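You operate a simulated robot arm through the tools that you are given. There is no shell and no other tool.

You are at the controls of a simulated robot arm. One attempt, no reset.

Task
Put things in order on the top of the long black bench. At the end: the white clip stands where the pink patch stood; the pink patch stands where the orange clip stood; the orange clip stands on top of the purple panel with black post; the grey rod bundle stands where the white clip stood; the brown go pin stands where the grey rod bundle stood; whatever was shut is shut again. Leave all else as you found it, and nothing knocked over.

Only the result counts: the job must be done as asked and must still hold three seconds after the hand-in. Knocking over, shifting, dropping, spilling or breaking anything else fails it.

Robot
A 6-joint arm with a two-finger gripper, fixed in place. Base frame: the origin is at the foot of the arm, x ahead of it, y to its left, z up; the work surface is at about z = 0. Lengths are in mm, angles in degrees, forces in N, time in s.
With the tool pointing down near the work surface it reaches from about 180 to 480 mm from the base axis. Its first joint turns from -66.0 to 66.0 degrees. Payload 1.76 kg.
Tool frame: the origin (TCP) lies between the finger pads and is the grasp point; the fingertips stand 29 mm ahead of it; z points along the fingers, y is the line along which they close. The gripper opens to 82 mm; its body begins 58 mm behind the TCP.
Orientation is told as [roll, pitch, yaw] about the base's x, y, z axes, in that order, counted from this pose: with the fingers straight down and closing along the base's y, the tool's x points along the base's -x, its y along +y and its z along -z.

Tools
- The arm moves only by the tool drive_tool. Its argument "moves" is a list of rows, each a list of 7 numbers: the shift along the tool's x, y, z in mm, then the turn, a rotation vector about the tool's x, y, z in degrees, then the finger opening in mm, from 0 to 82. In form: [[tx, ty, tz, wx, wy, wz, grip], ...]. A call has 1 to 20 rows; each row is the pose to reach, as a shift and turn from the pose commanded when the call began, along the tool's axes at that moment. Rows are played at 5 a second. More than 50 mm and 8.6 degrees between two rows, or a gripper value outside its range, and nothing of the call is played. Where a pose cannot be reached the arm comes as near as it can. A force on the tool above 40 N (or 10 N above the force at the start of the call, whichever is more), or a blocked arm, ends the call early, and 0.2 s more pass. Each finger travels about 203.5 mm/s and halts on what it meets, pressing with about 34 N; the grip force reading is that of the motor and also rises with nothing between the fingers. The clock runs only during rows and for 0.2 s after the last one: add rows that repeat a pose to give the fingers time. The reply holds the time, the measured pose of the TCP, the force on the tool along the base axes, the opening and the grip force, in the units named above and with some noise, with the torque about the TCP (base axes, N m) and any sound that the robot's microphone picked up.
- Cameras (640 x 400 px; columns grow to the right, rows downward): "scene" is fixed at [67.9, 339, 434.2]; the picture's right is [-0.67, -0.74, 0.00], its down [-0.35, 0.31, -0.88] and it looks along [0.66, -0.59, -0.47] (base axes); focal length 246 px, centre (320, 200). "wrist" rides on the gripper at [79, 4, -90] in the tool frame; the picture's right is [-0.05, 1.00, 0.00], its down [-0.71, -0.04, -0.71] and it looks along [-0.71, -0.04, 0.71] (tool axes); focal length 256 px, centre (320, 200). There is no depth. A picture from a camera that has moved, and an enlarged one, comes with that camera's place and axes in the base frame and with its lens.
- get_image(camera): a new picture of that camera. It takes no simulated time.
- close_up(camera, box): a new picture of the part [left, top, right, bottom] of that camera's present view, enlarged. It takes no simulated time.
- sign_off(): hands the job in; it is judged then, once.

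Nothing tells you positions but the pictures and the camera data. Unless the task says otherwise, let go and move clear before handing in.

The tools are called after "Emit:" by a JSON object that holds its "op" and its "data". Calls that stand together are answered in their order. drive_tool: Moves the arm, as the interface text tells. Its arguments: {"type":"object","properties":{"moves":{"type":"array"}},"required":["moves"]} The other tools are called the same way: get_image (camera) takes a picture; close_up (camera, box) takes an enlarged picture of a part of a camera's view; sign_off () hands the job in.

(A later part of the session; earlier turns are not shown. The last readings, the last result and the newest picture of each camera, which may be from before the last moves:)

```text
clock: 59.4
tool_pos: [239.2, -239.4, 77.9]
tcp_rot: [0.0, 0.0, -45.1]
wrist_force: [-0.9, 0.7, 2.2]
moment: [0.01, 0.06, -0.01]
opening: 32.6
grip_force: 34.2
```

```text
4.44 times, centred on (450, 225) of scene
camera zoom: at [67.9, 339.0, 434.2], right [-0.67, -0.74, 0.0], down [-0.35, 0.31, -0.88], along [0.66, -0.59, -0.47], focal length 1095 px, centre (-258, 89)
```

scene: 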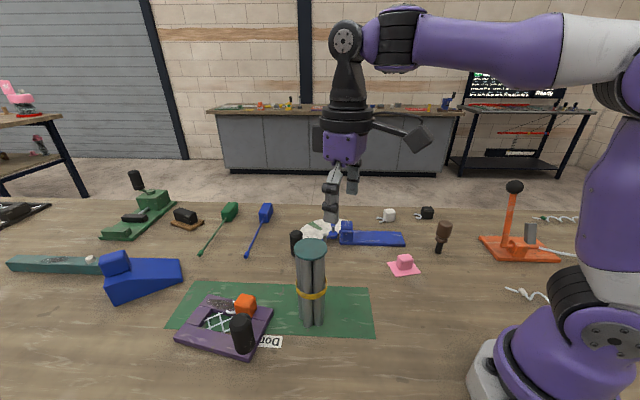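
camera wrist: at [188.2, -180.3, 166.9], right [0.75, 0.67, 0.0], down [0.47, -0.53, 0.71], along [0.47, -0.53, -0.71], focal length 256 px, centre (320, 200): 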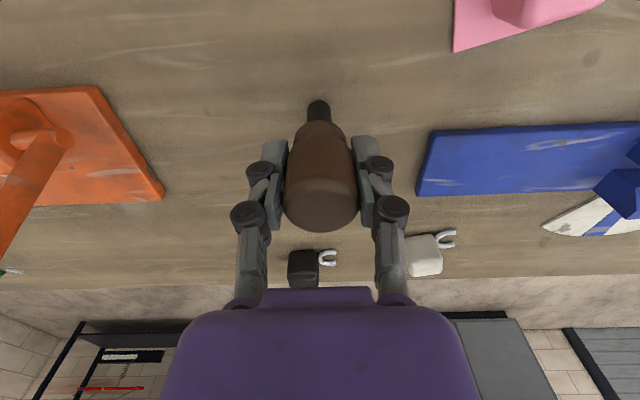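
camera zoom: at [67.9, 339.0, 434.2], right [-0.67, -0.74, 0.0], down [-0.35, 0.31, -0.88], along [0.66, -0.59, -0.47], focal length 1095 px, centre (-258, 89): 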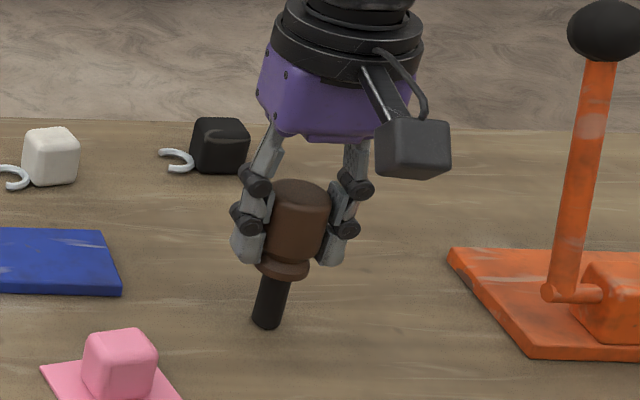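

Gripped at 32.6 mm. Small test lift.

Emit:
{"op": "drive_tool", "data": {"moves": [[0, 0, -2, 0, 0, 0, 20], [0, 0, -4, 0, 0, 0, 20], [0, 0, -7, 0, 0, 0, 20], [0, 0, -10, 0, 0, 0, 20], [0, 0, -12, 0, 0, 0, 20], [0, 0, -12, 0, 0, 0, 20]]}}

Emit:
{"op": "get_image", "data": {"camera": "wrist"}}

Emit:
{"op": "close_up", "data": {"camera": "scene", "box": [390, 180, 510, 270]}}

```text
clock: 60.8
tool_pos: [239.6, -239.1, 90.3]
tcp_rot: [0.0, -0.1, -45.1]
wrist_force: [-0.1, -0.2, -1.0]
moment: [0.0, 0.0, -0.01]
opening: 32.4
grip_force: 34.7
```

```text
taken
camera wrist: at [187.9, -180.2, 178.9], right [0.75, 0.67, 0.0], down [0.47, -0.53, 0.71], along [0.47, -0.53, -0.71], focal length 256 px, centre (320, 200)
```

wrist: 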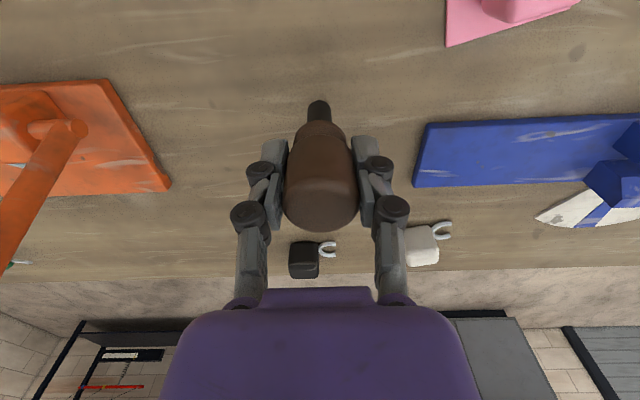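

```text
4.44 times, centred on (450, 225) of scene
camera zoom: at [67.9, 339.0, 434.2], right [-0.67, -0.74, 0.0], down [-0.35, 0.31, -0.88], along [0.66, -0.59, -0.47], focal length 1095 px, centre (-258, 89)
```

zoom: 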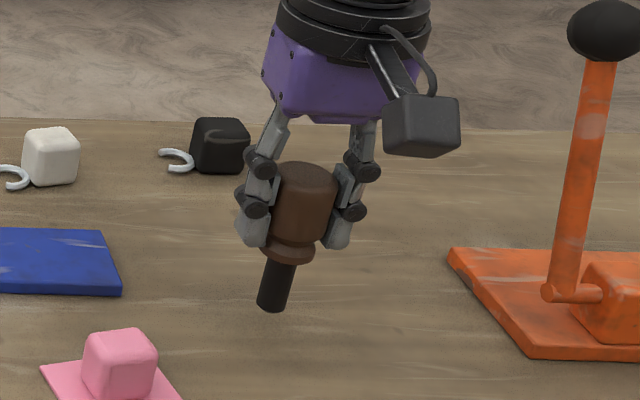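

No slip. Carrying the pin to a parking place at about (240,0), bottom about 70 mm above the bench.

Emit:
{"op": "drive_tool", "data": {"moves": [[0, 0, -30, 0, 0, 0, 20], [0, 0, -58, 0, 0, 0, 20], [28.3, 28.1, -58, 0, 0, -7.5, 20], [56.6, 56.1, -58, 0, 0, -15, 20], [85, 84.2, -58, 0, 0, -22.5, 20], [113.3, 112.2, -58, 0, 0, -30, 20], [141.6, 140.3, -58, 0, 0, -37.5, 20], [169.9, 168.3, -58, 0, 0, -45, 20], [169.9, 168.3, -58, 0, 0, -45, 20]]}}

Emit:
{"op": "get_image", "data": {"camera": "wrist"}}

Emit:
{"op": "get_image", "data": {"camera": "scene"}}

```text
clock: 62.8
tool_pos: [240.4, 0.1, 147.9]
tcp_rot: [0.1, -0.2, 0.0]
wrist_force: [0.0, 0.7, -1.5]
moment: [-0.02, 0.0, 0.02]
opening: 32.4
grip_force: 34.6
```

```text
taken
camera wrist: at [161.3, 4.9, 236.9], right [0.05, 1.0, 0.0], down [0.71, -0.04, 0.71], along [0.71, -0.04, -0.71], focal length 256 px, centre (320, 200)
```

wrist: 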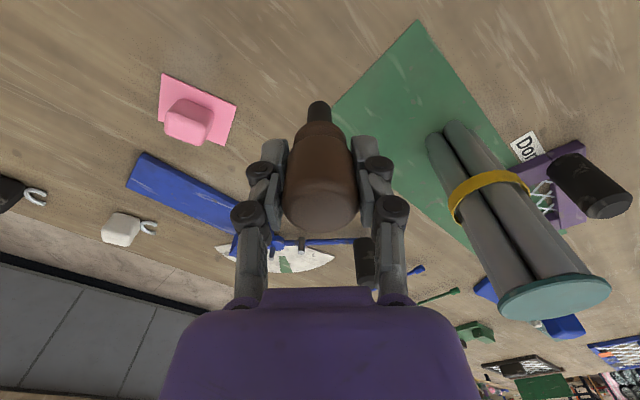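

```text
taken
```

scene: 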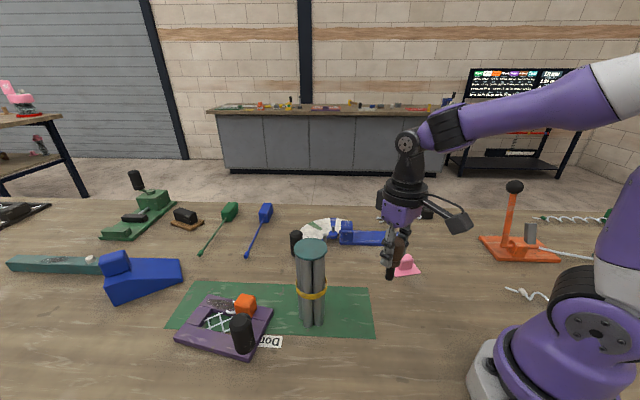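

Clear wood below. Descending to a few mm above the bench.

Emit:
{"op": "drive_tool", "data": {"moves": [[0, 0, 25, 0, 0, 0, 20], [0, 0, 45, 0, 0, 0, 20], [0, 0, 58, 0, 0, 0, 20], [0, 0, 65, 0, 0, 0, 20], [0, 0, 65, 0, 0, 0, 20]]}}

Emit:
{"op": "close_up", "data": {"camera": "scene", "box": [350, 220, 450, 300]}}

Emit:
{"op": "get_image", "data": {"camera": "wrist"}}

```text
clock: 64.0
tool_pos: [237.0, 0.1, 83.5]
tcp_rot: [0.0, 0.0, -0.1]
wrist_force: [0.4, 0.7, -1.1]
moment: [-0.03, -0.01, 0.0]
opening: 32.6
grip_force: 34.9
```

```text
5.00 times, centred on (400, 260) of scene
camera zoom: at [67.9, 339.0, 434.2], right [-0.67, -0.74, 0.0], down [-0.35, 0.31, -0.88], along [0.66, -0.59, -0.47], focal length 1232 px, centre (-80, -100)
```

zoom: 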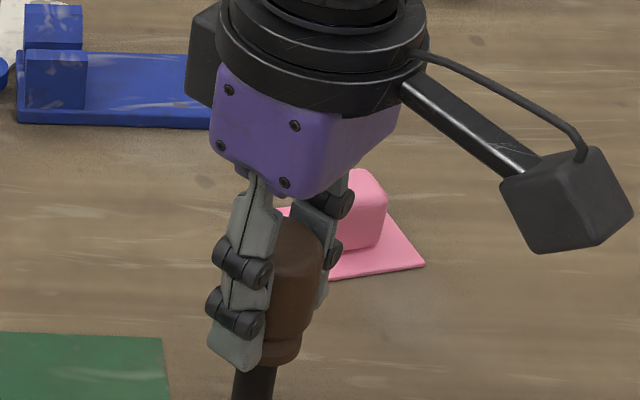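

```text
taken
camera wrist: at [159.3, 4.3, 171.8], right [0.06, 1.0, 0.0], down [0.71, -0.04, 0.71], along [0.71, -0.04, -0.71], focal length 256 px, centre (320, 200)
```

wrist: 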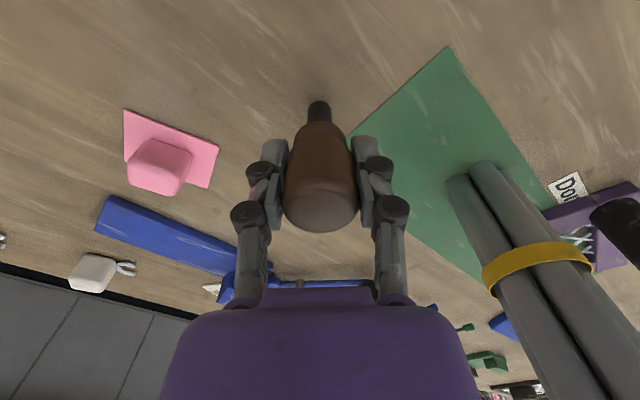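

About 5 mm left. Lowering in small steps.

Emit:
{"op": "drive_tool", "data": {"moves": [[0, 0, 2, 0, 0, 0, 20], [0, 0, 3.2, 0, 0, 0, 20], [0, 0, 4.2, 0, 0, 0, 20], [0, 0, 4.2, 0, 0, 0, 20]]}}

```text
clock: 65.0
tool_pos: [238.6, -0.4, 79.0]
tcp_rot: [0.0, 0.0, 0.0]
wrist_force: [-0.2, -0.1, -0.4]
moment: [-0.02, -0.01, -0.03]
opening: 32.3
grip_force: 34.1
```

Emit:
{"op": "drive_tool", "data": {"moves": [[0, 0, 0.6, 0, 0, 0, 20], [0, 0, 1.2, 0, 0, 0, 20], [0, 0, 1.2, 0, 0, 0, 20]]}}

Emit:
{"op": "get_image", "data": {"camera": "wrist"}}

```text
clock: 65.8
tool_pos: [239.0, 0.5, 78.0]
tcp_rot: [0.0, -0.2, -0.1]
wrist_force: [-0.2, 0.4, 2.9]
moment: [0.01, 0.09, 0.0]
opening: 32.3
grip_force: 33.9
```

```text
taken
camera wrist: at [160.5, 3.9, 166.8], right [0.06, 1.0, 0.0], down [0.71, -0.04, 0.71], along [0.71, -0.04, -0.71], focal length 256 px, centre (320, 200)
```

wrist: 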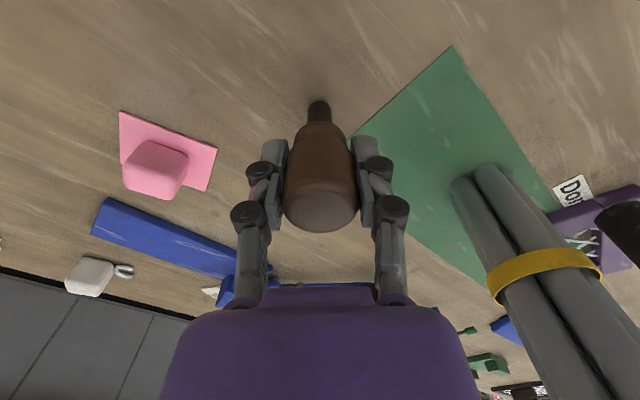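

Touching. Pressing a hair more, then releasing slowly.

Emit:
{"op": "drive_tool", "data": {"moves": [[0, 0, 0.4, 0, 0, 0, 20], [0, 0, 0.4, 0, 0, 0, 30], [0, 0, 0.4, 0, 0, 0, 34], [0, 0, 0.4, 0, 0, 0, 38], [0, 0, 0.4, 0, 0, 0, 44], [0, 0, 0.4, 0, 0, 0, 52], [0, 0, 0.4, 0, 0, 0, 60], [0, 0, 0.4, 0, 0, 0, 70]]}}

Emit:
{"op": "get_image", "data": {"camera": "wrist"}}

Emit:
{"op": "close_up", "data": {"camera": "scene", "box": [340, 220, 460, 310]}}

```text
clock: 67.6
tool_pos: [239.1, -1.1, 78.4]
tcp_rot: [0.0, -0.1, -0.1]
wrist_force: [0.4, 0.1, 0.6]
moment: [0.0, -0.01, 0.0]
opening: 70.2
grip_force: 0.1
```

```text
taken
camera wrist: at [160.7, 3.8, 166.8], right [0.06, 1.0, 0.0], down [0.71, -0.04, 0.71], along [0.71, -0.04, -0.71], focal length 256 px, centre (320, 200)
```

wrist: 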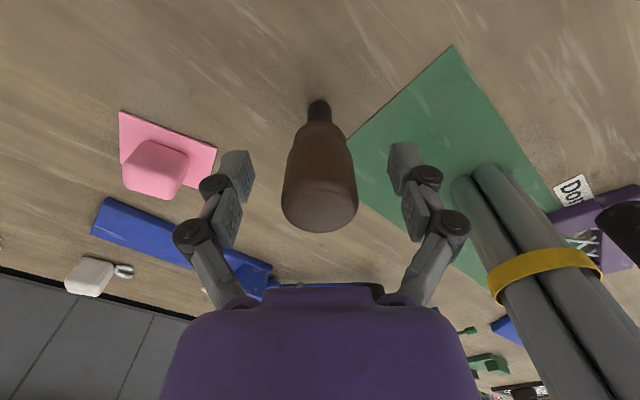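

```text
4.44 times, centred on (400, 265) of scene
camera zoom: at [67.9, 339.0, 434.2], right [-0.67, -0.74, 0.0], down [-0.35, 0.31, -0.88], along [0.66, -0.59, -0.47], focal length 1095 px, centre (-36, -89)
```

zoom: 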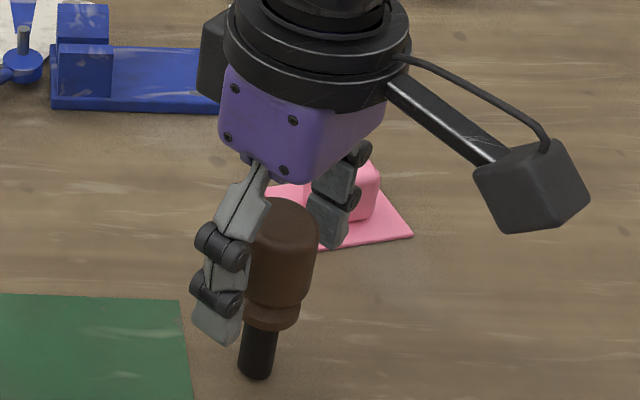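

The pin stands parked and free at about (240,0). Lifting off and moving over the parked pink patch.

Emit:
{"op": "drive_tool", "data": {"moves": [[0, 0, -25, 0, 0, 0, 74], [0, 0, -55, 0, 0, 0, 82], [0, 0, -92, 0, 0, 0, 82], [-5, -28, -92, 0, 0, 7.75, 82], [-10, -56, -90, 0, 0, 15.5, 82], [-15, -84, -85, 0, 0, 23.2, 82], [-20, -112, -80, 0, 0, 31, 82], [-20, -112, -80, 0, 0, 31, 82]]}}

Emit:
{"op": "get_image", "data": {"camera": "wrist"}}

Emit:
{"op": "close_up", "data": {"camera": "wrist", "box": [200, 0, 440, 150]}}

Emit:
{"op": "get_image", "data": {"camera": "scene"}}

```text
clock: 69.4
tool_pos: [259.7, -113.3, 155.7]
tcp_rot: [0.0, -0.1, -31.2]
wrist_force: [-0.6, 0.8, 0.0]
moment: [0.0, 0.01, 0.01]
opening: 81.9
grip_force: 0.1
```

```text
taken
camera wrist: at [194.7, -68.0, 243.8], right [0.56, 0.83, 0.0], down [0.58, -0.4, 0.71], along [0.59, -0.4, -0.71], focal length 256 px, centre (320, 200)
```

wrist: 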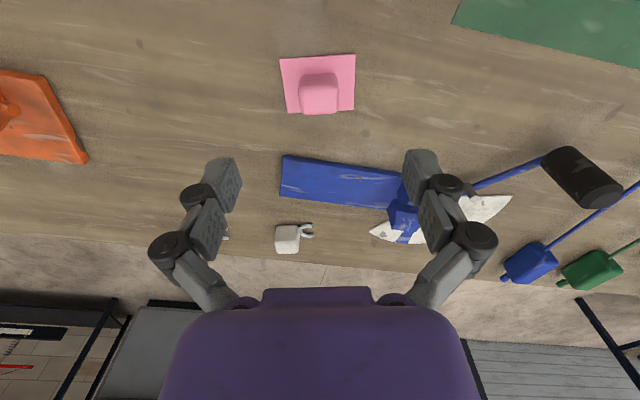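

```text
2.67 times, centred on (320, 75) of wrist
camera zoom: at [194.7, -68.0, 243.8], right [0.56, 0.83, 0.0], down [0.58, -0.4, 0.71], along [0.59, -0.4, -0.71], focal length 683 px, centre (320, 533)
```

zoom: 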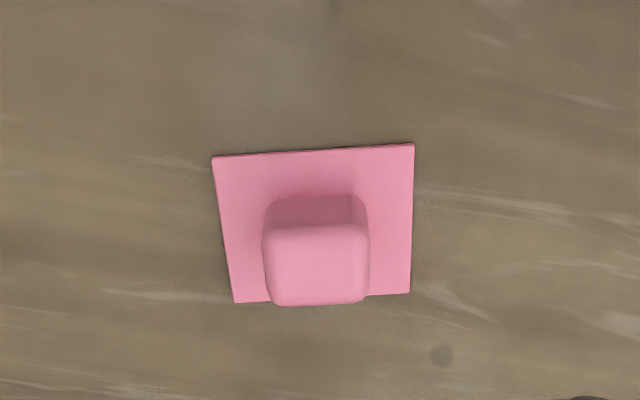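

```text
taken
```

scene: 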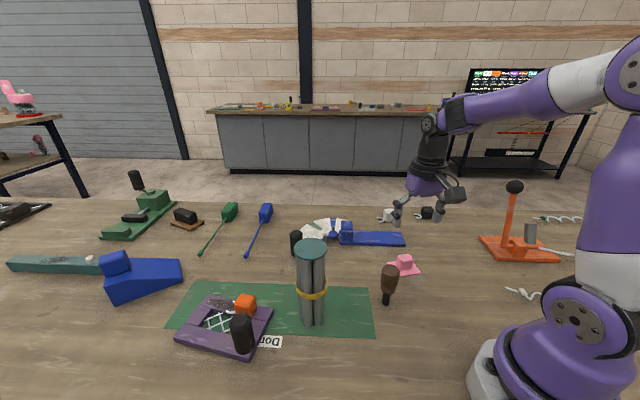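

Pink patch centre is about (271,-121). I'll descend vertically onto its cube.

Emit:
{"op": "drive_tool", "data": {"moves": [[-7, -1, 30, 0, 0, 0, 82], [-13.7, -1.9, 60, 0, 0, 0, 82], [-13.7, -1.9, 85, 0, 0, 0, 82], [-13.7, -1.9, 104, 0, 0, 0, 82], [-13.7, -1.9, 113, 0, 0, 0, 82], [-13.7, -1.9, 113, 0, 0, 0, 82]]}}

Emit:
{"op": "get_image", "data": {"camera": "wrist"}}

```text
clock: 70.8
tool_pos: [270.0, -121.5, 42.8]
tcp_rot: [0.0, -0.1, -31.1]
wrist_force: [0.2, 0.0, 0.5]
moment: [-0.03, 0.03, -0.01]
opening: 82.1
grip_force: 0.1
```

```text
taken
camera wrist: at [205.0, -77.0, 132.3], right [0.56, 0.83, 0.0], down [0.58, -0.4, 0.71], along [0.59, -0.4, -0.71], focal length 256 px, centre (320, 200)
```

wrist: 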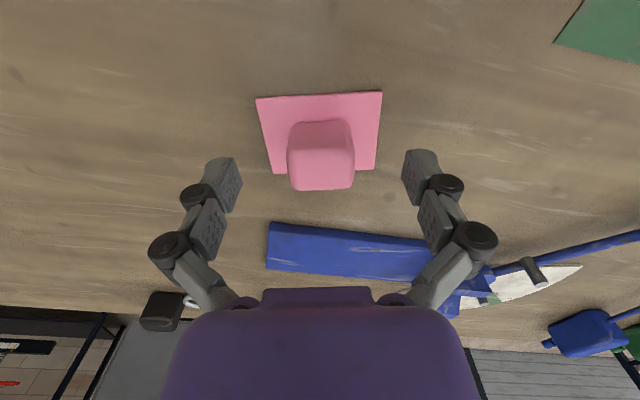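

Well aligned. Closing and test-lifting.

Emit:
{"op": "drive_tool", "data": {"moves": [[0, 0, 1, 0, 0, 0, 60], [0, 0, 1, 0, 0, 0, 44], [0, 0, 1, 0, 0, 0, 36], [0, 0, 1, 0, 0, 0, 28], [0, 0, 1, 0, 0, 0, 20], [0, 0, 1, 0, 0, 0, 15], [0, 0, 1, 0, 0, 0, 15]]}}

Emit:
{"op": "get_image", "data": {"camera": "wrist"}}

Emit:
{"op": "drive_tool", "data": {"moves": [[0, 0, -2, 0, 0, 0, 15], [0, 0, -5, 0, 0, 0, 15], [0, 0, -8, 0, 0, 0, 15], [0, 0, -12, 0, 0, 0, 15], [0, 0, -12, 0, 0, 0, 15]]}}

Emit:
{"op": "get_image", "data": {"camera": "wrist"}}

```text
clock: 72.4
tool_pos: [270.8, -121.7, 43.6]
tcp_rot: [0.1, 0.0, -31.1]
wrist_force: [-0.1, -0.1, 1.3]
moment: [-0.02, 0.04, -0.01]
opening: 32.5
grip_force: 34.2
```

```text
taken
camera wrist: at [204.9, -77.0, 131.8], right [0.56, 0.83, 0.0], down [0.58, -0.4, 0.71], along [0.59, -0.4, -0.71], focal length 256 px, centre (320, 200)
```

wrist: 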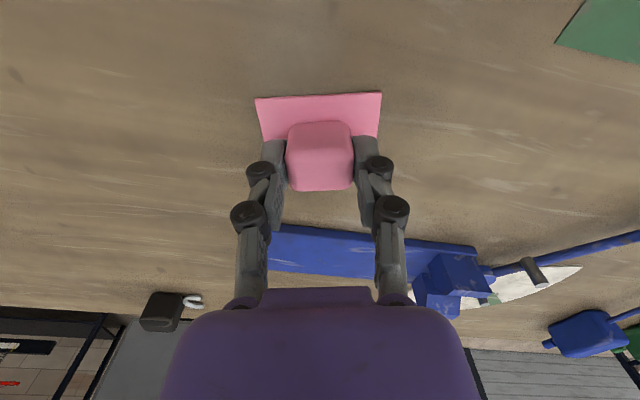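

```text
clock: 73.6
tool_pos: [269.5, -122.5, 57.4]
tcp_rot: [0.0, -0.1, -31.1]
wrist_force: [0.3, 0.0, 0.7]
moment: [0.02, 0.01, -0.02]
opening: 32.7
grip_force: 34.3
```

```text
taken
camera wrist: at [204.9, -77.2, 144.4], right [0.56, 0.83, 0.0], down [0.58, -0.4, 0.71], along [0.59, -0.4, -0.71], focal length 256 px, centre (320, 200)
```

wrist: 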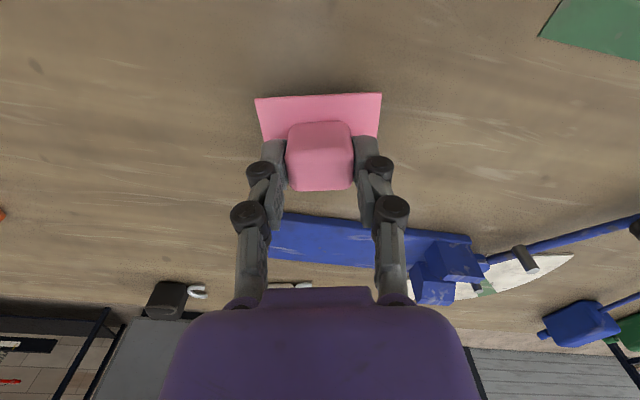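

No slip. Translating pink to the orange clip's old spot (264,-303).

Emit:
{"op": "drive_tool", "data": {"moves": [[0, 0, -30, 0, 0, 0, 15], [0, 0, -55, 0, 0, 0, 15], [-22, -40, -55, 0, 0, 0, 15], [-44, -79.5, -55, 0, 0, 0, 15], [-66, -119, -55, 0, 0, 0, 15], [-88.4, -158.9, -55, 0, 0, 0, 15], [-88.4, -158.9, -25, 0, 0, 0, 15], [-88.4, -158.9, 0, 0, 0, 0, 15], [-88.4, -158.9, 0, 0, 0, 0, 15]]}}

Emit:
{"op": "get_image", "data": {"camera": "wrist"}}

Emit:
{"op": "close_up", "data": {"camera": "scene", "box": [380, 160, 540, 280]}}

```text
clock: 75.6
tool_pos: [262.9, -302.3, 54.8]
tcp_rot: [-0.1, 0.0, -31.1]
wrist_force: [0.9, -0.8, 0.3]
moment: [0.02, -0.01, 0.0]
opening: 32.7
grip_force: 33.7
```

```text
taken
camera wrist: at [198.2, -257.7, 143.3], right [0.56, 0.83, 0.0], down [0.58, -0.4, 0.71], along [0.59, -0.4, -0.71], focal length 256 px, centre (320, 200)
```

wrist: 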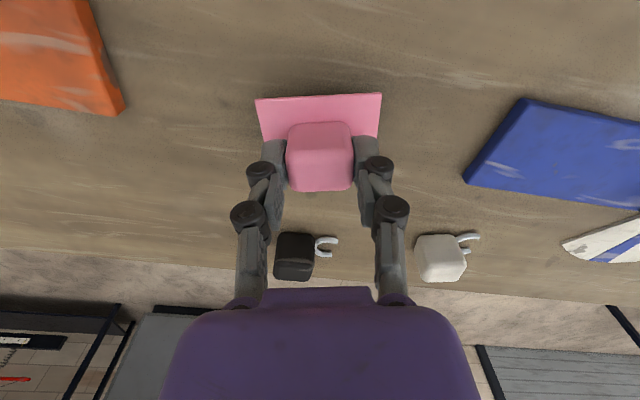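

```text
3.33 times, centred on (460, 220) of scene
camera zoom: at [67.9, 339.0, 434.2], right [-0.67, -0.74, 0.0], down [-0.35, 0.31, -0.88], along [0.66, -0.59, -0.47], focal length 821 px, centre (-147, 133)
```

zoom: 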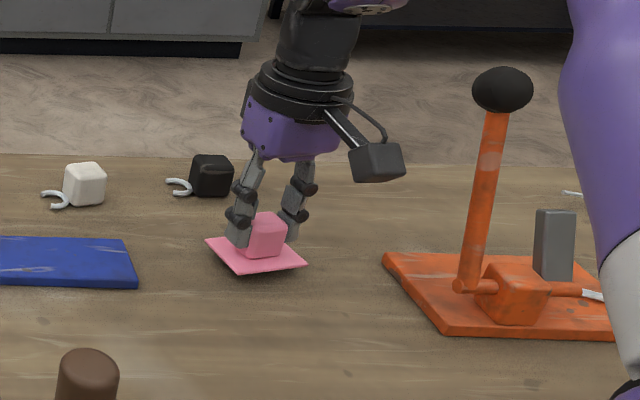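

Within about 1 mm. Lowering to contact.

Emit:
{"op": "drive_tool", "data": {"moves": [[-0.4, -1.2, 5, 0, 0, 0, 15], [-0.4, -1.2, 8.5, 0, 0, 0, 15], [-0.4, -1.2, 10, 0, 0, 0, 15], [-0.4, -1.2, 11, 0, 0, 0, 15], [-0.4, -1.2, 11, 0, 0, 0, 15]]}}

```text
clock: 76.8
tool_pos: [263.5, -304.0, 44.7]
tcp_rot: [-0.1, 0.0, -31.2]
wrist_force: [0.2, -0.3, -0.2]
moment: [0.0, -0.03, 0.02]
opening: 32.7
grip_force: 33.9
```

Emit:
{"op": "drive_tool", "data": {"moves": [[0, 0, 0.7, 0, 0, 0, 15], [0, 0, 1.4, 0, 0, 0, 15], [0, 0, 1.4, 0, 0, 0, 15]]}}

Emit:
{"op": "get_image", "data": {"camera": "wrist"}}

```text
clock: 77.6
tool_pos: [263.9, -304.7, 44.2]
tcp_rot: [0.0, 0.0, -31.1]
wrist_force: [-0.9, 0.0, -1.1]
moment: [-0.01, -0.02, 0.01]
opening: 32.2
grip_force: 33.8
```

```text
taken
camera wrist: at [198.4, -259.6, 132.0], right [0.56, 0.83, 0.0], down [0.58, -0.4, 0.71], along [0.59, -0.4, -0.71], focal length 256 px, centre (320, 200)
```

wrist: 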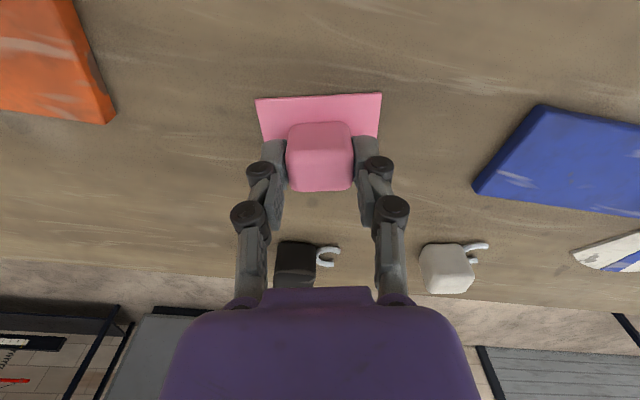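

Emit:
{"op": "drive_tool", "data": {"moves": [[0, 0, 0.5, 0, 0, 0, 15], [0, 0, 0.9, 0, 0, 0, 15], [0, 0, 0.9, 0, 0, 0, 15]]}}

```text
clock: 78.4
tool_pos: [263.2, -304.7, 43.2]
tcp_rot: [0.0, -0.1, -31.1]
wrist_force: [-3.6, 2.2, 16.0]
moment: [0.12, 0.14, 0.03]
opening: 32.6
grip_force: 34.2
```

The pink patch is pressed on the bench at the orange spot. Easing up slightly, opening, and lifting away.

Emit:
{"op": "drive_tool", "data": {"moves": [[0, 0, -0.5, 0, 0, 0, 15], [0, 0, -0.5, 0, 0, 0, 34], [0, 0, -0.5, 0, 0, 0, 42], [0, 0, -0.5, 0, 0, 0, 54], [0, 0, -0.5, 0, 0, 0, 60], [0, 0, -20, 0, 0, 0, 64], [0, 0, -50, 0, 0, 0, 74], [0, 0, -95, 0, 0, 0, 82], [0, 0, -130, 0, 0, 0, 82], [0, 0, -130, 0, 0, 0, 82]]}}

Emit:
{"op": "get_image", "data": {"camera": "wrist"}}

Emit:
{"op": "get_image", "data": {"camera": "scene"}}

```text
clock: 80.6
tool_pos: [263.2, -303.8, 170.3]
tcp_rot: [0.0, -0.1, -31.2]
wrist_force: [0.6, -0.2, -0.4]
moment: [0.03, 0.02, 0.03]
opening: 82.1
grip_force: 0.1
```

```text
taken
camera wrist: at [198.7, -259.2, 260.5], right [0.56, 0.83, 0.0], down [0.58, -0.4, 0.71], along [0.59, -0.4, -0.71], focal length 256 px, centre (320, 200)
```

wrist: 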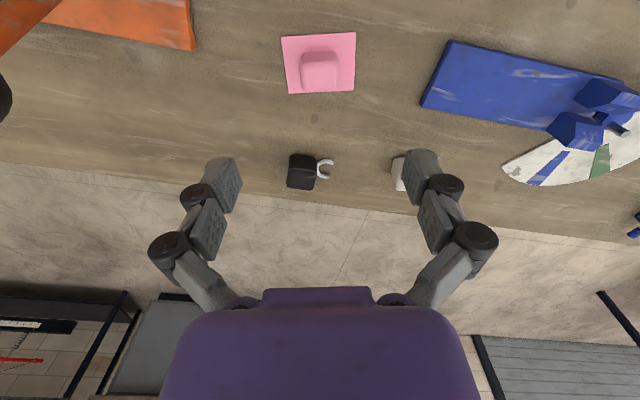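

```text
taken
```

scene: 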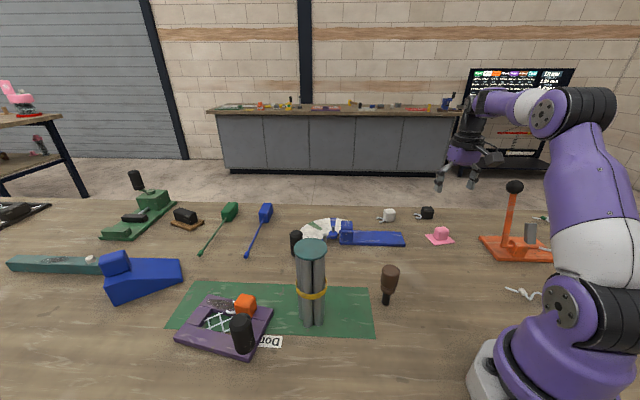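

Pink is in its final place. Now the rod bundle: I'll grip it by the rim of its top disc, with the tool vertical. Moving high to above it.

Emit:
{"op": "drive_tool", "data": {"moves": [[16.5, 36.5, -12, 0, 0, -4.9, 82], [33, 73, -24, 0, 0, -9.9, 82], [49.6, 109.6, -36, 0, 0, -14.8, 82], [66.1, 146.2, -48, 0, 0, -19.7, 82], [82.6, 182.7, -58, 0, 0, -24.6, 82], [99.1, 219.3, -66, 0, 0, -29.6, 82], [115.6, 255.8, -70, 0, 0, -34.5, 82], [132.1, 292.4, -70, 0, 0, -39.4, 82], [148.7, 328.9, -70, 0, 0, -44.3, 82], [160, 354, -70, 0, 0, -49, 82], [168, 372, -70, 0, 0, -54.2, 82], [168, 372, -70, 0, 0, -54.2, 82]]}}

Emit:
{"op": "get_image", "data": {"camera": "wrist"}}

Emit:
{"op": "get_image", "data": {"camera": "scene"}}

```text
clock: 83.2
tool_pos: [312.1, 100.6, 243.4]
tcp_rot: [0.0, 0.0, 23.1]
wrist_force: [-0.9, 0.1, 0.4]
moment: [0.02, -0.04, 0.01]
opening: 82.3
grip_force: 0.0
```

```text
taken
camera wrist: at [237.7, 73.9, 330.9], right [-0.34, 0.94, 0.0], down [0.66, 0.24, 0.71], along [0.66, 0.24, -0.71], focal length 256 px, centre (320, 200)
```

wrist: 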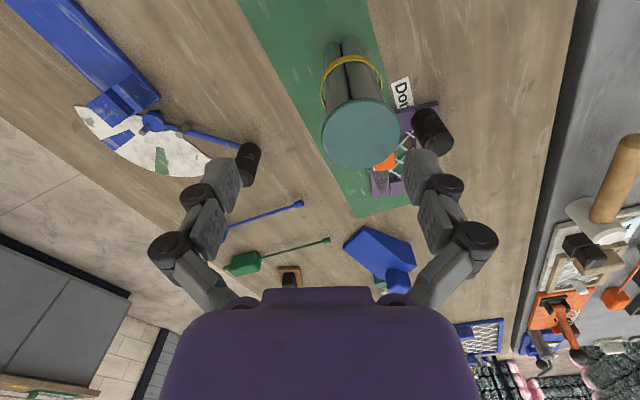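

```text
taken
```

scene: 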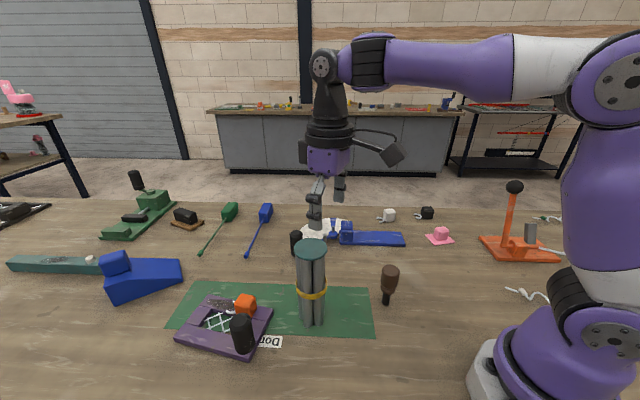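

Emit:
{"op": "close_up", "data": {"camera": "wrist", "box": [280, 30, 440, 180]}}

Emit:
{"op": "close_up", "data": {"camera": "scene", "box": [280, 230, 344, 270]}}

```text
2.67 times, centred on (360, 105) of wrist
camera zoom: at [237.7, 73.9, 330.9], right [-0.34, 0.94, 0.0], down [0.66, 0.24, 0.71], along [0.66, 0.24, -0.71], focal length 683 px, centre (213, 453)
```

zoom: 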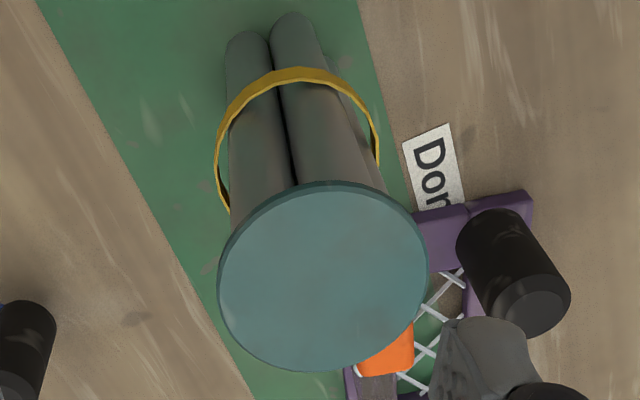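

```text
10.00 times, centred on (312, 250) of scene
camera zoom: at [67.9, 339.1, 434.2], right [-0.67, -0.74, 0.0], down [-0.35, 0.31, -0.88], along [0.66, -0.59, -0.47], focal length 2464 px, centre (400, -300)
```

zoom: 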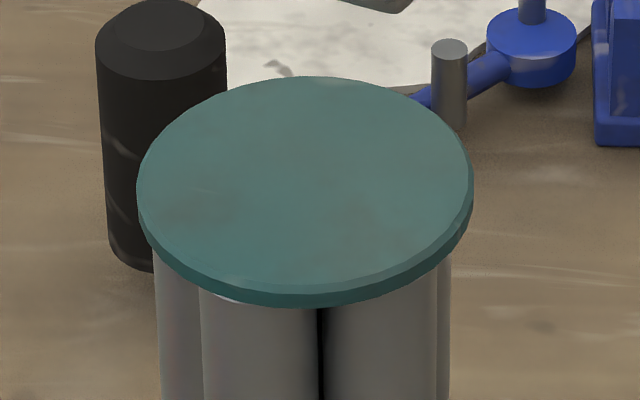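

Disc centre is about (317,134), diameter about 55 mm, top at z about 171. Moving over it, and down so the fingertips are still just above the disc.

Emit:
{"op": "drive_tool", "data": {"moves": [[-9, 14, 5, 0, 0, 0, 82], [-17.9, 28.4, 10, 0, 0, 0, 82], [-17.9, 28.4, 30, 0, 0, 0, 82], [-17.9, 28.4, 30, 0, 0, 0, 82]]}}

Emit:
{"op": "get_image", "data": {"camera": "wrist"}}

Emit:
{"op": "close_up", "data": {"camera": "scene", "box": [260, 170, 380, 280]}}

```text
clock: 84.2
tool_pos: [316.7, 134.7, 211.2]
tcp_rot: [0.0, -0.2, 23.1]
wrist_force: [0.0, 0.7, 0.2]
moment: [0.02, 0.0, 0.01]
opening: 82.1
grip_force: 0.1
```

```text
taken
camera wrist: at [242.7, 107.3, 299.9], right [-0.34, 0.94, 0.0], down [0.66, 0.24, 0.71], along [0.67, 0.24, -0.71], focal length 256 px, centre (320, 200)
```

wrist: 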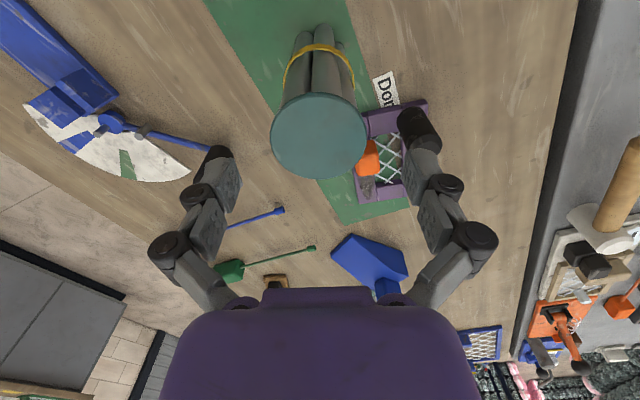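

```text
3.64 times, centred on (320, 225) of scene
camera zoom: at [67.9, 339.0, 434.2], right [-0.67, -0.74, 0.0], down [-0.35, 0.31, -0.88], along [0.66, -0.59, -0.47], focal length 896 px, centre (320, 109)
```

zoom: 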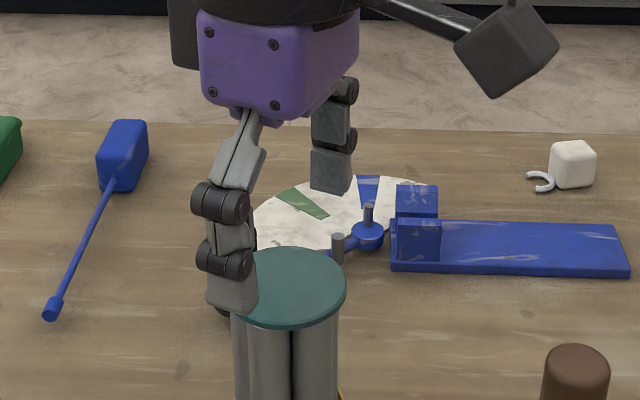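

Disc is centred between the fingers. Descending around its rim.

Emit:
{"op": "drive_tool", "data": {"moves": [[0, 0, 10, 0, 0, 0, 82], [0, 0, 20, 0, 0, 0, 82], [0, 0, 30, 0, 0, 0, 82], [0, 0, 30, 0, 0, 0, 82]]}}

Emit:
{"op": "close_up", "data": {"camera": "wrist", "box": [170, 60, 490, 260]}}

Emit:
{"op": "close_up", "data": {"camera": "scene", "box": [260, 190, 380, 290]}}

```text
clock: 85.2
tool_pos: [317.5, 133.8, 180.5]
tcp_rot: [0.0, -0.1, 23.2]
wrist_force: [-0.7, 0.4, -0.7]
moment: [0.0, -0.01, 0.01]
opening: 82.0
grip_force: 0.2
```

```text
2.00 times, centred on (330, 160) of wrist
camera zoom: at [243.4, 106.7, 270.0], right [-0.34, 0.94, 0.0], down [0.66, 0.24, 0.71], along [0.67, 0.24, -0.71], focal length 512 px, centre (300, 280)
```

zoom: 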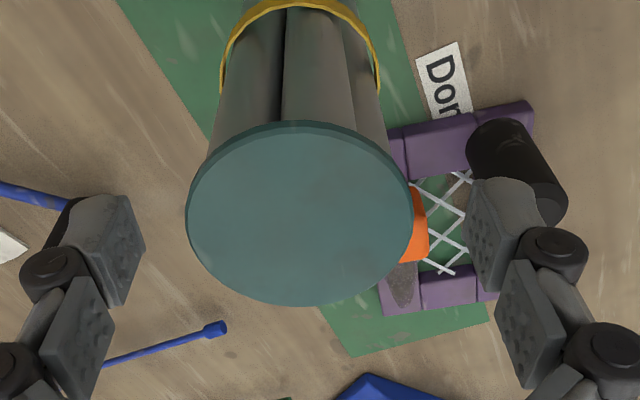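

```text
4.00 times, centred on (320, 240) of scene
camera zoom: at [67.9, 339.0, 434.2], right [-0.67, -0.74, 0.0], down [-0.35, 0.31, -0.88], along [0.66, -0.59, -0.47], focal length 986 px, centre (320, 40)
```

zoom: 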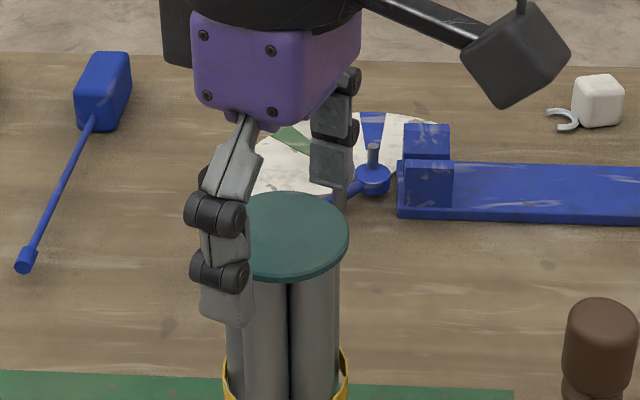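

Shifting 2.5 mm toward the disc's centre line, then closing slowly on the rim.

Emit:
{"op": "drive_tool", "data": {"moves": [[2.5, 0, 0, 0, 0, 0, 82], [2.5, 0, 0, 0, 0, 0, 72], [2.5, 0, 0, 0, 0, 0, 66], [2.5, 0, 0, 0, 0, 0, 62], [2.5, 0, 0, 0, 0, 0, 59], [2.5, 0, 0, 0, 0, 0, 57], [2.5, 0, 0, 0, 0, 0, 55], [2.5, 0, 0, 0, 0, 0, 53], [2.5, 0, 0, 0, 0, 0, 50], [2.5, 0, 0, 0, 0, 0, 44], [2.5, 0, 0, 0, 0, 0, 40], [2.5, 0, 0, 0, 0, 0, 40]]}}

Emit:
{"op": "close_up", "data": {"camera": "wrist", "box": [170, 60, 490, 260]}}

Emit:
{"op": "close_up", "data": {"camera": "scene", "box": [260, 220, 380, 340]}}

```text
clock: 87.8
tool_pos: [313.8, 133.0, 182.7]
tcp_rot: [0.1, -0.1, 23.1]
wrist_force: [0.6, -2.9, 8.7]
moment: [-0.19, 0.14, 0.05]
opening: 55.3
grip_force: 34.3
```

```text
2.00 times, centred on (330, 160) of wrist
camera zoom: at [240.8, 105.7, 270.4], right [-0.34, 0.94, 0.0], down [0.66, 0.24, 0.71], along [0.67, 0.24, -0.71], focal length 512 px, centre (300, 280)
```

zoom: 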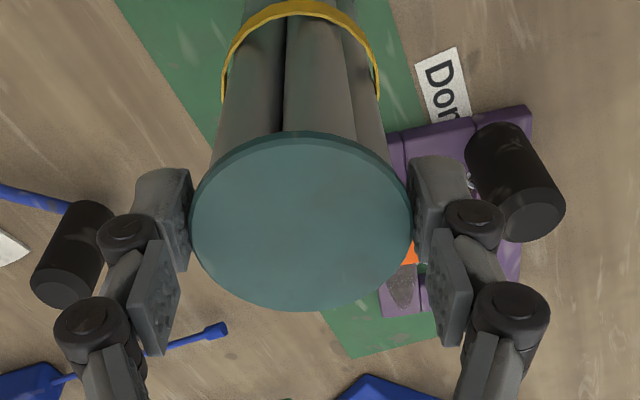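

```text
3.33 times, centred on (320, 280) of scene
camera zoom: at [67.9, 339.0, 434.2], right [-0.67, -0.74, 0.0], down [-0.35, 0.31, -0.88], along [0.66, -0.59, -0.47], focal length 821 px, centre (320, -67)
```

zoom: 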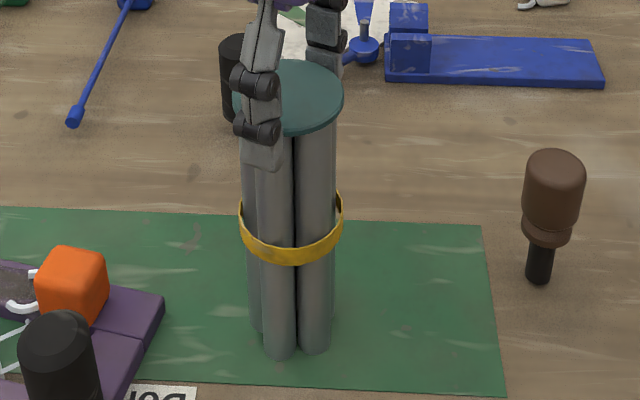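

Rim gripped at 55.3 mm. Very small test lift.

Emit:
{"op": "drive_tool", "data": {"moves": [[0, 0, -1, 0, 0, 0, 40], [0, 0, -2, 0, 0, 0, 40], [0, 0, -3.5, 0, 0, 0, 40], [0, 0, -5, 0, 0, 0, 40], [0, 0, -5, 0, 0, 0, 40]]}}

Emit:
{"op": "close_up", "data": {"camera": "wrist", "box": [170, 60, 490, 260]}}

Emit:
{"op": "close_up", "data": {"camera": "scene", "box": [260, 220, 380, 340]}}

```text
clock: 89.0
tool_pos: [314.3, 133.9, 187.9]
tcp_rot: [0.0, -0.1, 23.1]
wrist_force: [-0.4, -0.3, -5.9]
moment: [-0.01, 0.04, 0.03]
opening: 55.3
grip_force: 34.3
```

```text
2.00 times, centred on (330, 160) of wrist
camera zoom: at [240.6, 105.7, 276.1], right [-0.34, 0.94, 0.0], down [0.66, 0.24, 0.71], along [0.67, 0.24, -0.71], focal length 512 px, centre (300, 280)
```

zoom: 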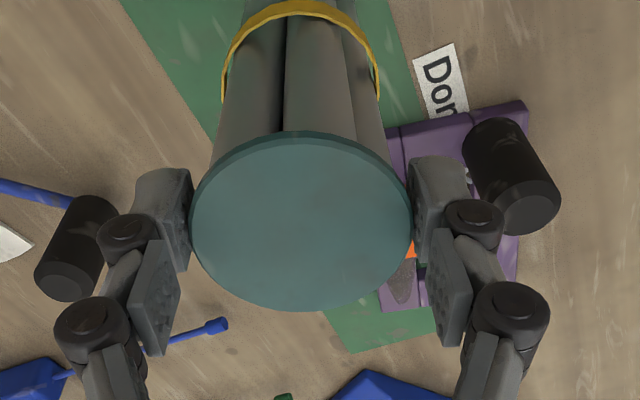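

```text
3.33 times, centred on (320, 280) of scene
camera zoom: at [67.9, 339.0, 434.2], right [-0.67, -0.74, 0.0], down [-0.35, 0.31, -0.88], along [0.66, -0.59, -0.47], focal length 821 px, centre (320, -67)
```

zoom: 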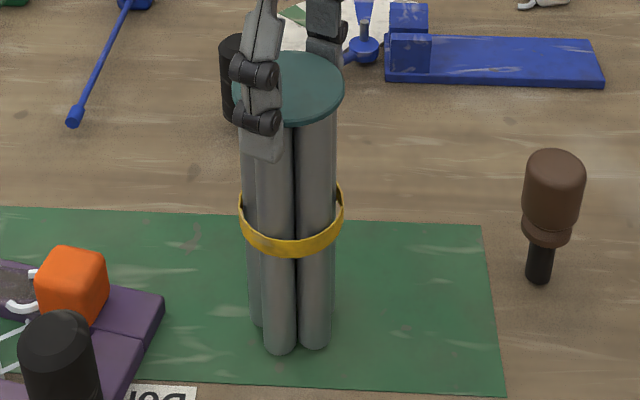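

The bundle (about 0.55 kg) hangs securely and straight. Lifting to about 65 mm bottom clearance.

Emit:
{"op": "drive_tool", "data": {"moves": [[0, 0, -10, 0, 0, 0, 40], [0, 0, -25, 0, 0, 0, 40], [0, 0, -42, 0, 0, 0, 40], [0, 0, -55, 0, 0, 0, 40], [0, 0, -60, 0, 0, 0, 40], [0, 0, -60, 0, 0, 0, 40]]}}

Emit:
{"op": "get_image", "data": {"camera": "scene"}}

Emit:
{"op": "get_image", "data": {"camera": "wrist"}}

```text
clock: 90.4
tool_pos: [315.7, 133.2, 247.9]
tcp_rot: [0.0, 0.0, 23.1]
wrist_force: [0.0, 0.7, -5.5]
moment: [-0.01, 0.04, -0.03]
opening: 55.4
grip_force: 33.7
```

```text
taken
```

scene: 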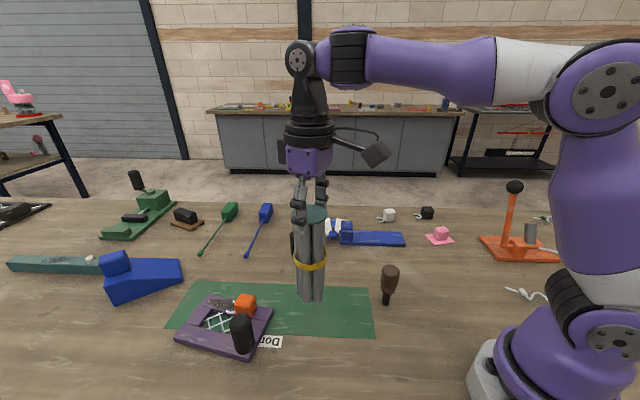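

```text
taken
camera wrist: at [241.5, 106.0, 337.2], right [-0.34, 0.94, 0.0], down [0.66, 0.24, 0.71], along [0.66, 0.24, -0.71], focal length 256 px, centre (320, 200)
```

wrist: 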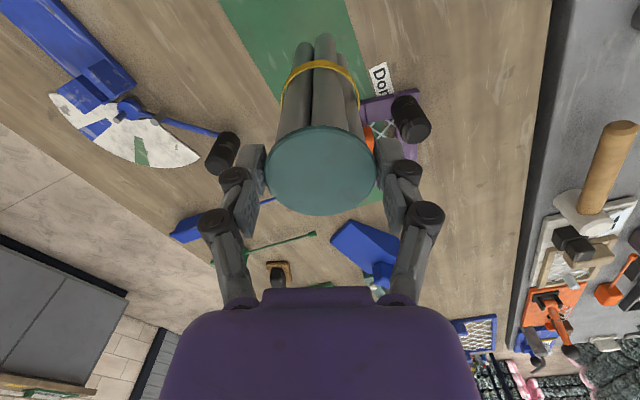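

Hanging straight. Carrying it around the outside of the parked pin toward the white clip's old spot at moderate speed.

Emit:
{"op": "drive_tool", "data": {"moves": [[-3.7, -16.8, 0, 0, 0, 0, 40], [-4.5, -45.4, 0, 0, 0, 4.9, 40], [-1.8, -74.7, 0, 0, 0, 9.7, 40], [5.9, -102.9, 0, 0, 0, 14.6, 40], [18.2, -129.2, 0, 0, 0, 19.4, 40], [34.7, -152.6, 0, 0, 0, 24.3, 40], [54.4, -173.5, 0, 0, 0, 29.1, 40], [76.6, -192.4, 0, 0, 0, 34, 40], [92, -203.5, 0, 0, 0, 37, 40], [97, -207, 0, 0, 0, 38.9, 40], [97, -207, 0, 0, 0, 38.9, 40]]}}

Emit:
{"op": "get_image", "data": {"camera": "scene"}}

Emit:
{"op": "get_image", "data": {"camera": "wrist"}}

```text
clock: 92.8
tool_pos: [308.0, -97.8, 245.8]
tcp_rot: [-0.1, -0.2, -15.9]
wrist_force: [-0.5, -0.4, -5.9]
moment: [0.04, 0.0, 0.01]
opening: 55.3
grip_force: 34.4
```

```text
taken
```

scene: 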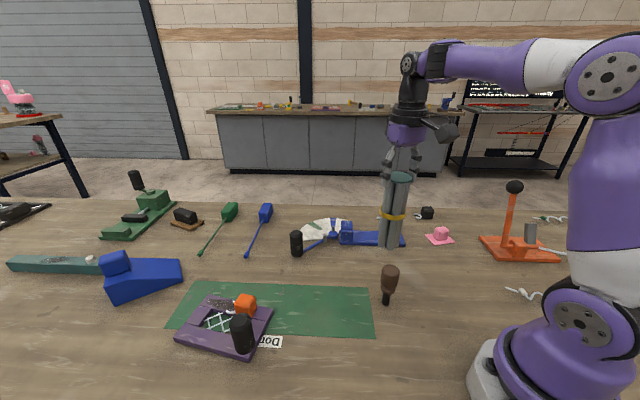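

```text
taken
camera wrist: at [233.1, -71.1, 335.3], right [0.32, 0.95, 0.0], down [0.67, -0.23, 0.71], along [0.67, -0.23, -0.71], focal length 256 px, centre (320, 200)
```

wrist: 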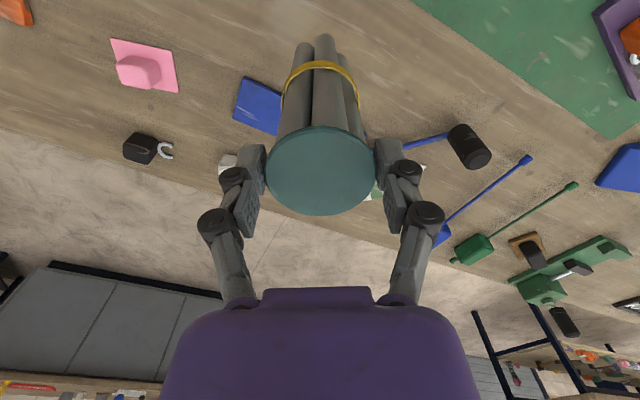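

Steady. Continuing to above the target spot.

Emit:
{"op": "drive_tool", "data": {"moves": [[7, -12, 0, 0, 0, 2, 40], [20, -34, 0, 0, 0, 6, 40], [34, -57, 0, 0, 0, 11, 40], [48, -81, 0, 0, 0, 15, 40], [62, -105, 0, 0, 0, 20, 40], [76, -128, 0, 0, 0, 25, 40], [86, -145, 0, 0, 0, 28, 40], [90.9, -153.6, 0, 0, 0, 29, 40], [90.9, -153.6, 0, 0, 0, 29, 40]]}}

Emit:
{"op": "get_image", "data": {"camera": "scene"}}

Emit:
{"op": "get_image", "data": {"camera": "wrist"}}

```text
clock: 94.8
tool_pos: [176.0, -218.9, 246.6]
tcp_rot: [0.0, 0.0, -44.8]
wrist_force: [0.7, 0.2, -5.5]
moment: [0.02, 0.0, 0.0]
opening: 55.5
grip_force: 34.1
```

```text
taken
```

scene: 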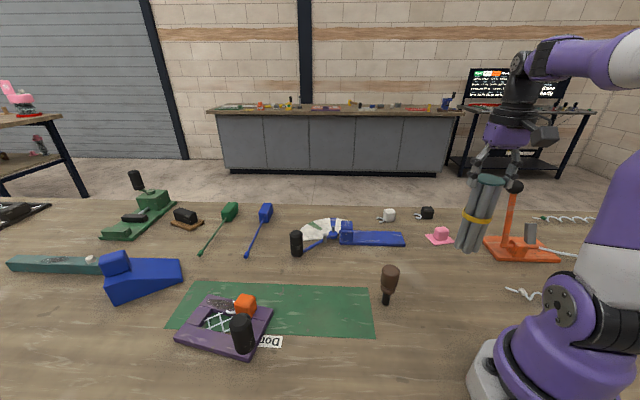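

```text
taken
camera wrist: at [124.5, -160.1, 336.0], right [0.74, 0.67, 0.0], down [0.47, -0.52, 0.71], along [0.47, -0.52, -0.71], focal length 256 px, centre (320, 200)
```

wrist: 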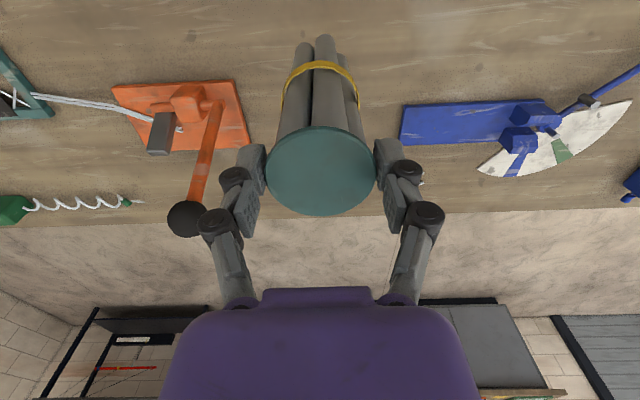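

Bundle is over the white spot within 1 mm. Descending in stages.

Emit:
{"op": "drive_tool", "data": {"moves": [[-1, 0, 12, 0, 0, 0, 40], [-1.1, 0, 28, 0, 0, 0, 40], [-1.1, 0, 43, 0, 0, 0, 40], [-1.1, 0, 54, 0, 0, 0, 40], [-1.1, 0, 58, 0, 0, 0, 40], [-1.1, 0, 58, 0, 0, 0, 40]]}}

Emit:
{"op": "close_up", "data": {"camera": "scene", "box": [400, 150, 560, 290]}}

Emit:
{"op": "get_image", "data": {"camera": "wrist"}}

```text
clock: 96.2
tool_pos: [177.5, -218.2, 188.5]
tcp_rot: [0.0, 0.0, -44.8]
wrist_force: [0.9, -0.1, -7.0]
moment: [0.04, 0.04, -0.02]
opening: 55.6
grip_force: 33.9
```

```text
2.86 times, centred on (480, 220) of scene
camera zoom: at [67.9, 339.0, 434.2], right [-0.67, -0.74, 0.0], down [-0.35, 0.31, -0.88], along [0.66, -0.59, -0.47], focal length 704 px, centre (-137, 143)
```

zoom: 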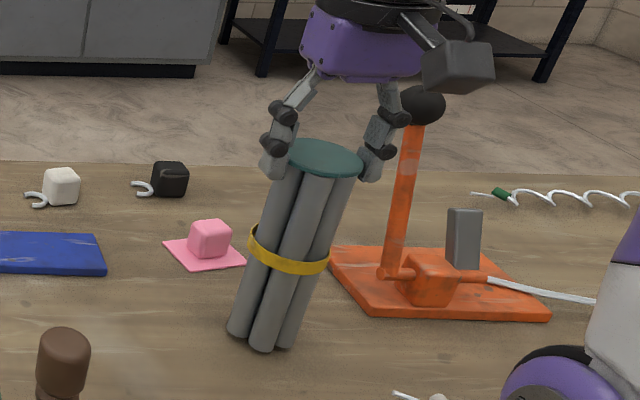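

```text
taken
camera wrist: at [125.5, -160.4, 277.1], right [0.74, 0.67, 0.0], down [0.47, -0.52, 0.71], along [0.47, -0.52, -0.71], focal length 256 px, centre (320, 200)
```

wrist: 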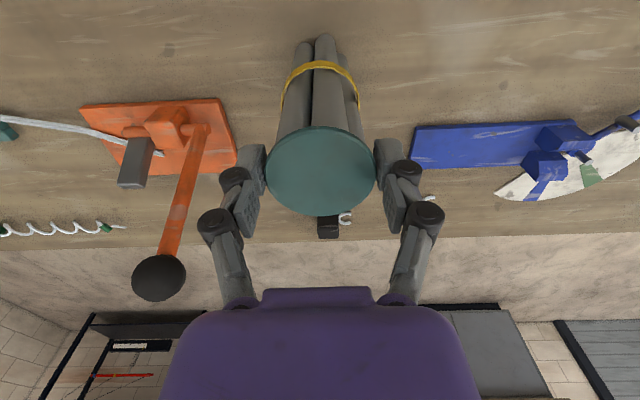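

Upright and about 7 mm above the bench, position (178.7,-218.9). Lowering slowly to contact.

Emit:
{"op": "drive_tool", "data": {"moves": [[0, 0, 2, 0, 0, 0, 40], [0, 0, 4, 0, 0, 0, 40], [0, 0, 5.5, 0, 0, 0, 40], [0, 0, 6.2, 0, 0, 0, 40], [0, 0, 6.2, 0, 0, 0, 40]]}}

```text
clock: 97.4
tool_pos: [177.9, -217.9, 182.3]
tcp_rot: [0.0, 0.1, -44.8]
wrist_force: [-1.1, -0.7, -6.3]
moment: [0.03, -0.02, 0.05]
opening: 55.7
grip_force: 33.8
```

Emit:
{"op": "drive_tool", "data": {"moves": [[0, 0, 0.6, 0, 0, 0, 40], [0, 0, 1.2, 0, 0, 0, 40], [0, 0, 1.2, 0, 0, 0, 40]]}}

Emit:
{"op": "get_image", "data": {"camera": "wrist"}}

```text
clock: 98.2
tool_pos: [179.4, -219.6, 181.6]
tcp_rot: [0.0, -0.2, -44.8]
wrist_force: [-3.8, 3.6, 10.7]
moment: [0.36, 0.26, 0.06]
opening: 55.5
grip_force: 33.7
```

```text
taken
camera wrist: at [125.8, -159.9, 270.5], right [0.74, 0.67, 0.0], down [0.47, -0.52, 0.71], along [0.48, -0.52, -0.71], focal length 256 px, centre (320, 200)
```

wrist: 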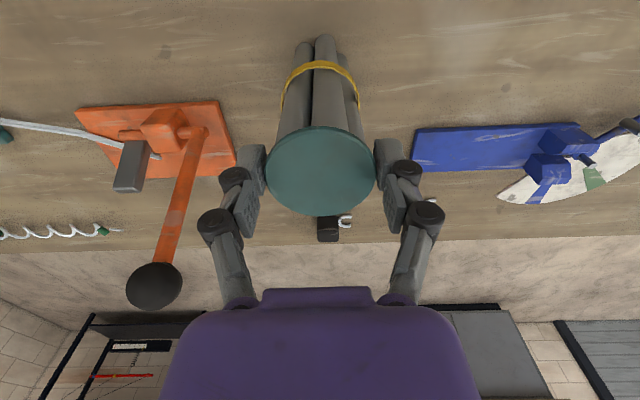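

Contact made. Easing up half a mm, then opening slowly.

Emit:
{"op": "drive_tool", "data": {"moves": [[0, 0, -0.5, 0, 0, 0, 40], [0, 0, -0.5, 0, 0, 0, 40]]}}

Emit:
{"op": "close_up", "data": {"camera": "scene", "box": [400, 150, 560, 290]}}

```text
clock: 98.8
tool_pos: [178.0, -219.0, 181.4]
tcp_rot: [0.0, 0.0, -44.8]
wrist_force: [0.0, 0.5, -3.6]
moment: [-0.16, -0.2, -0.04]
opening: 55.3
grip_force: 34.0
```

```text
2.86 times, centred on (480, 220) of scene
camera zoom: at [67.9, 339.0, 434.2], right [-0.67, -0.74, 0.0], down [-0.35, 0.31, -0.88], along [0.66, -0.59, -0.47], focal length 704 px, centre (-137, 143)
```

zoom: 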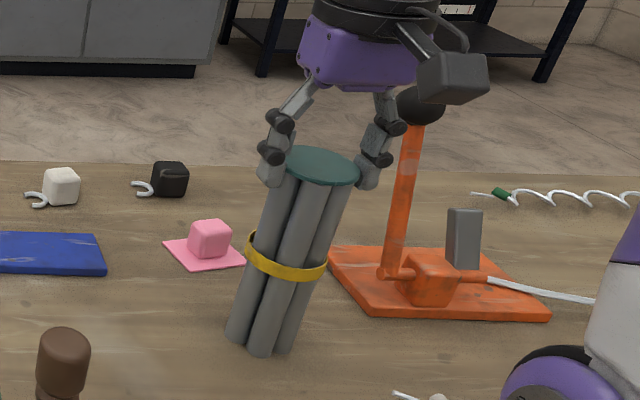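

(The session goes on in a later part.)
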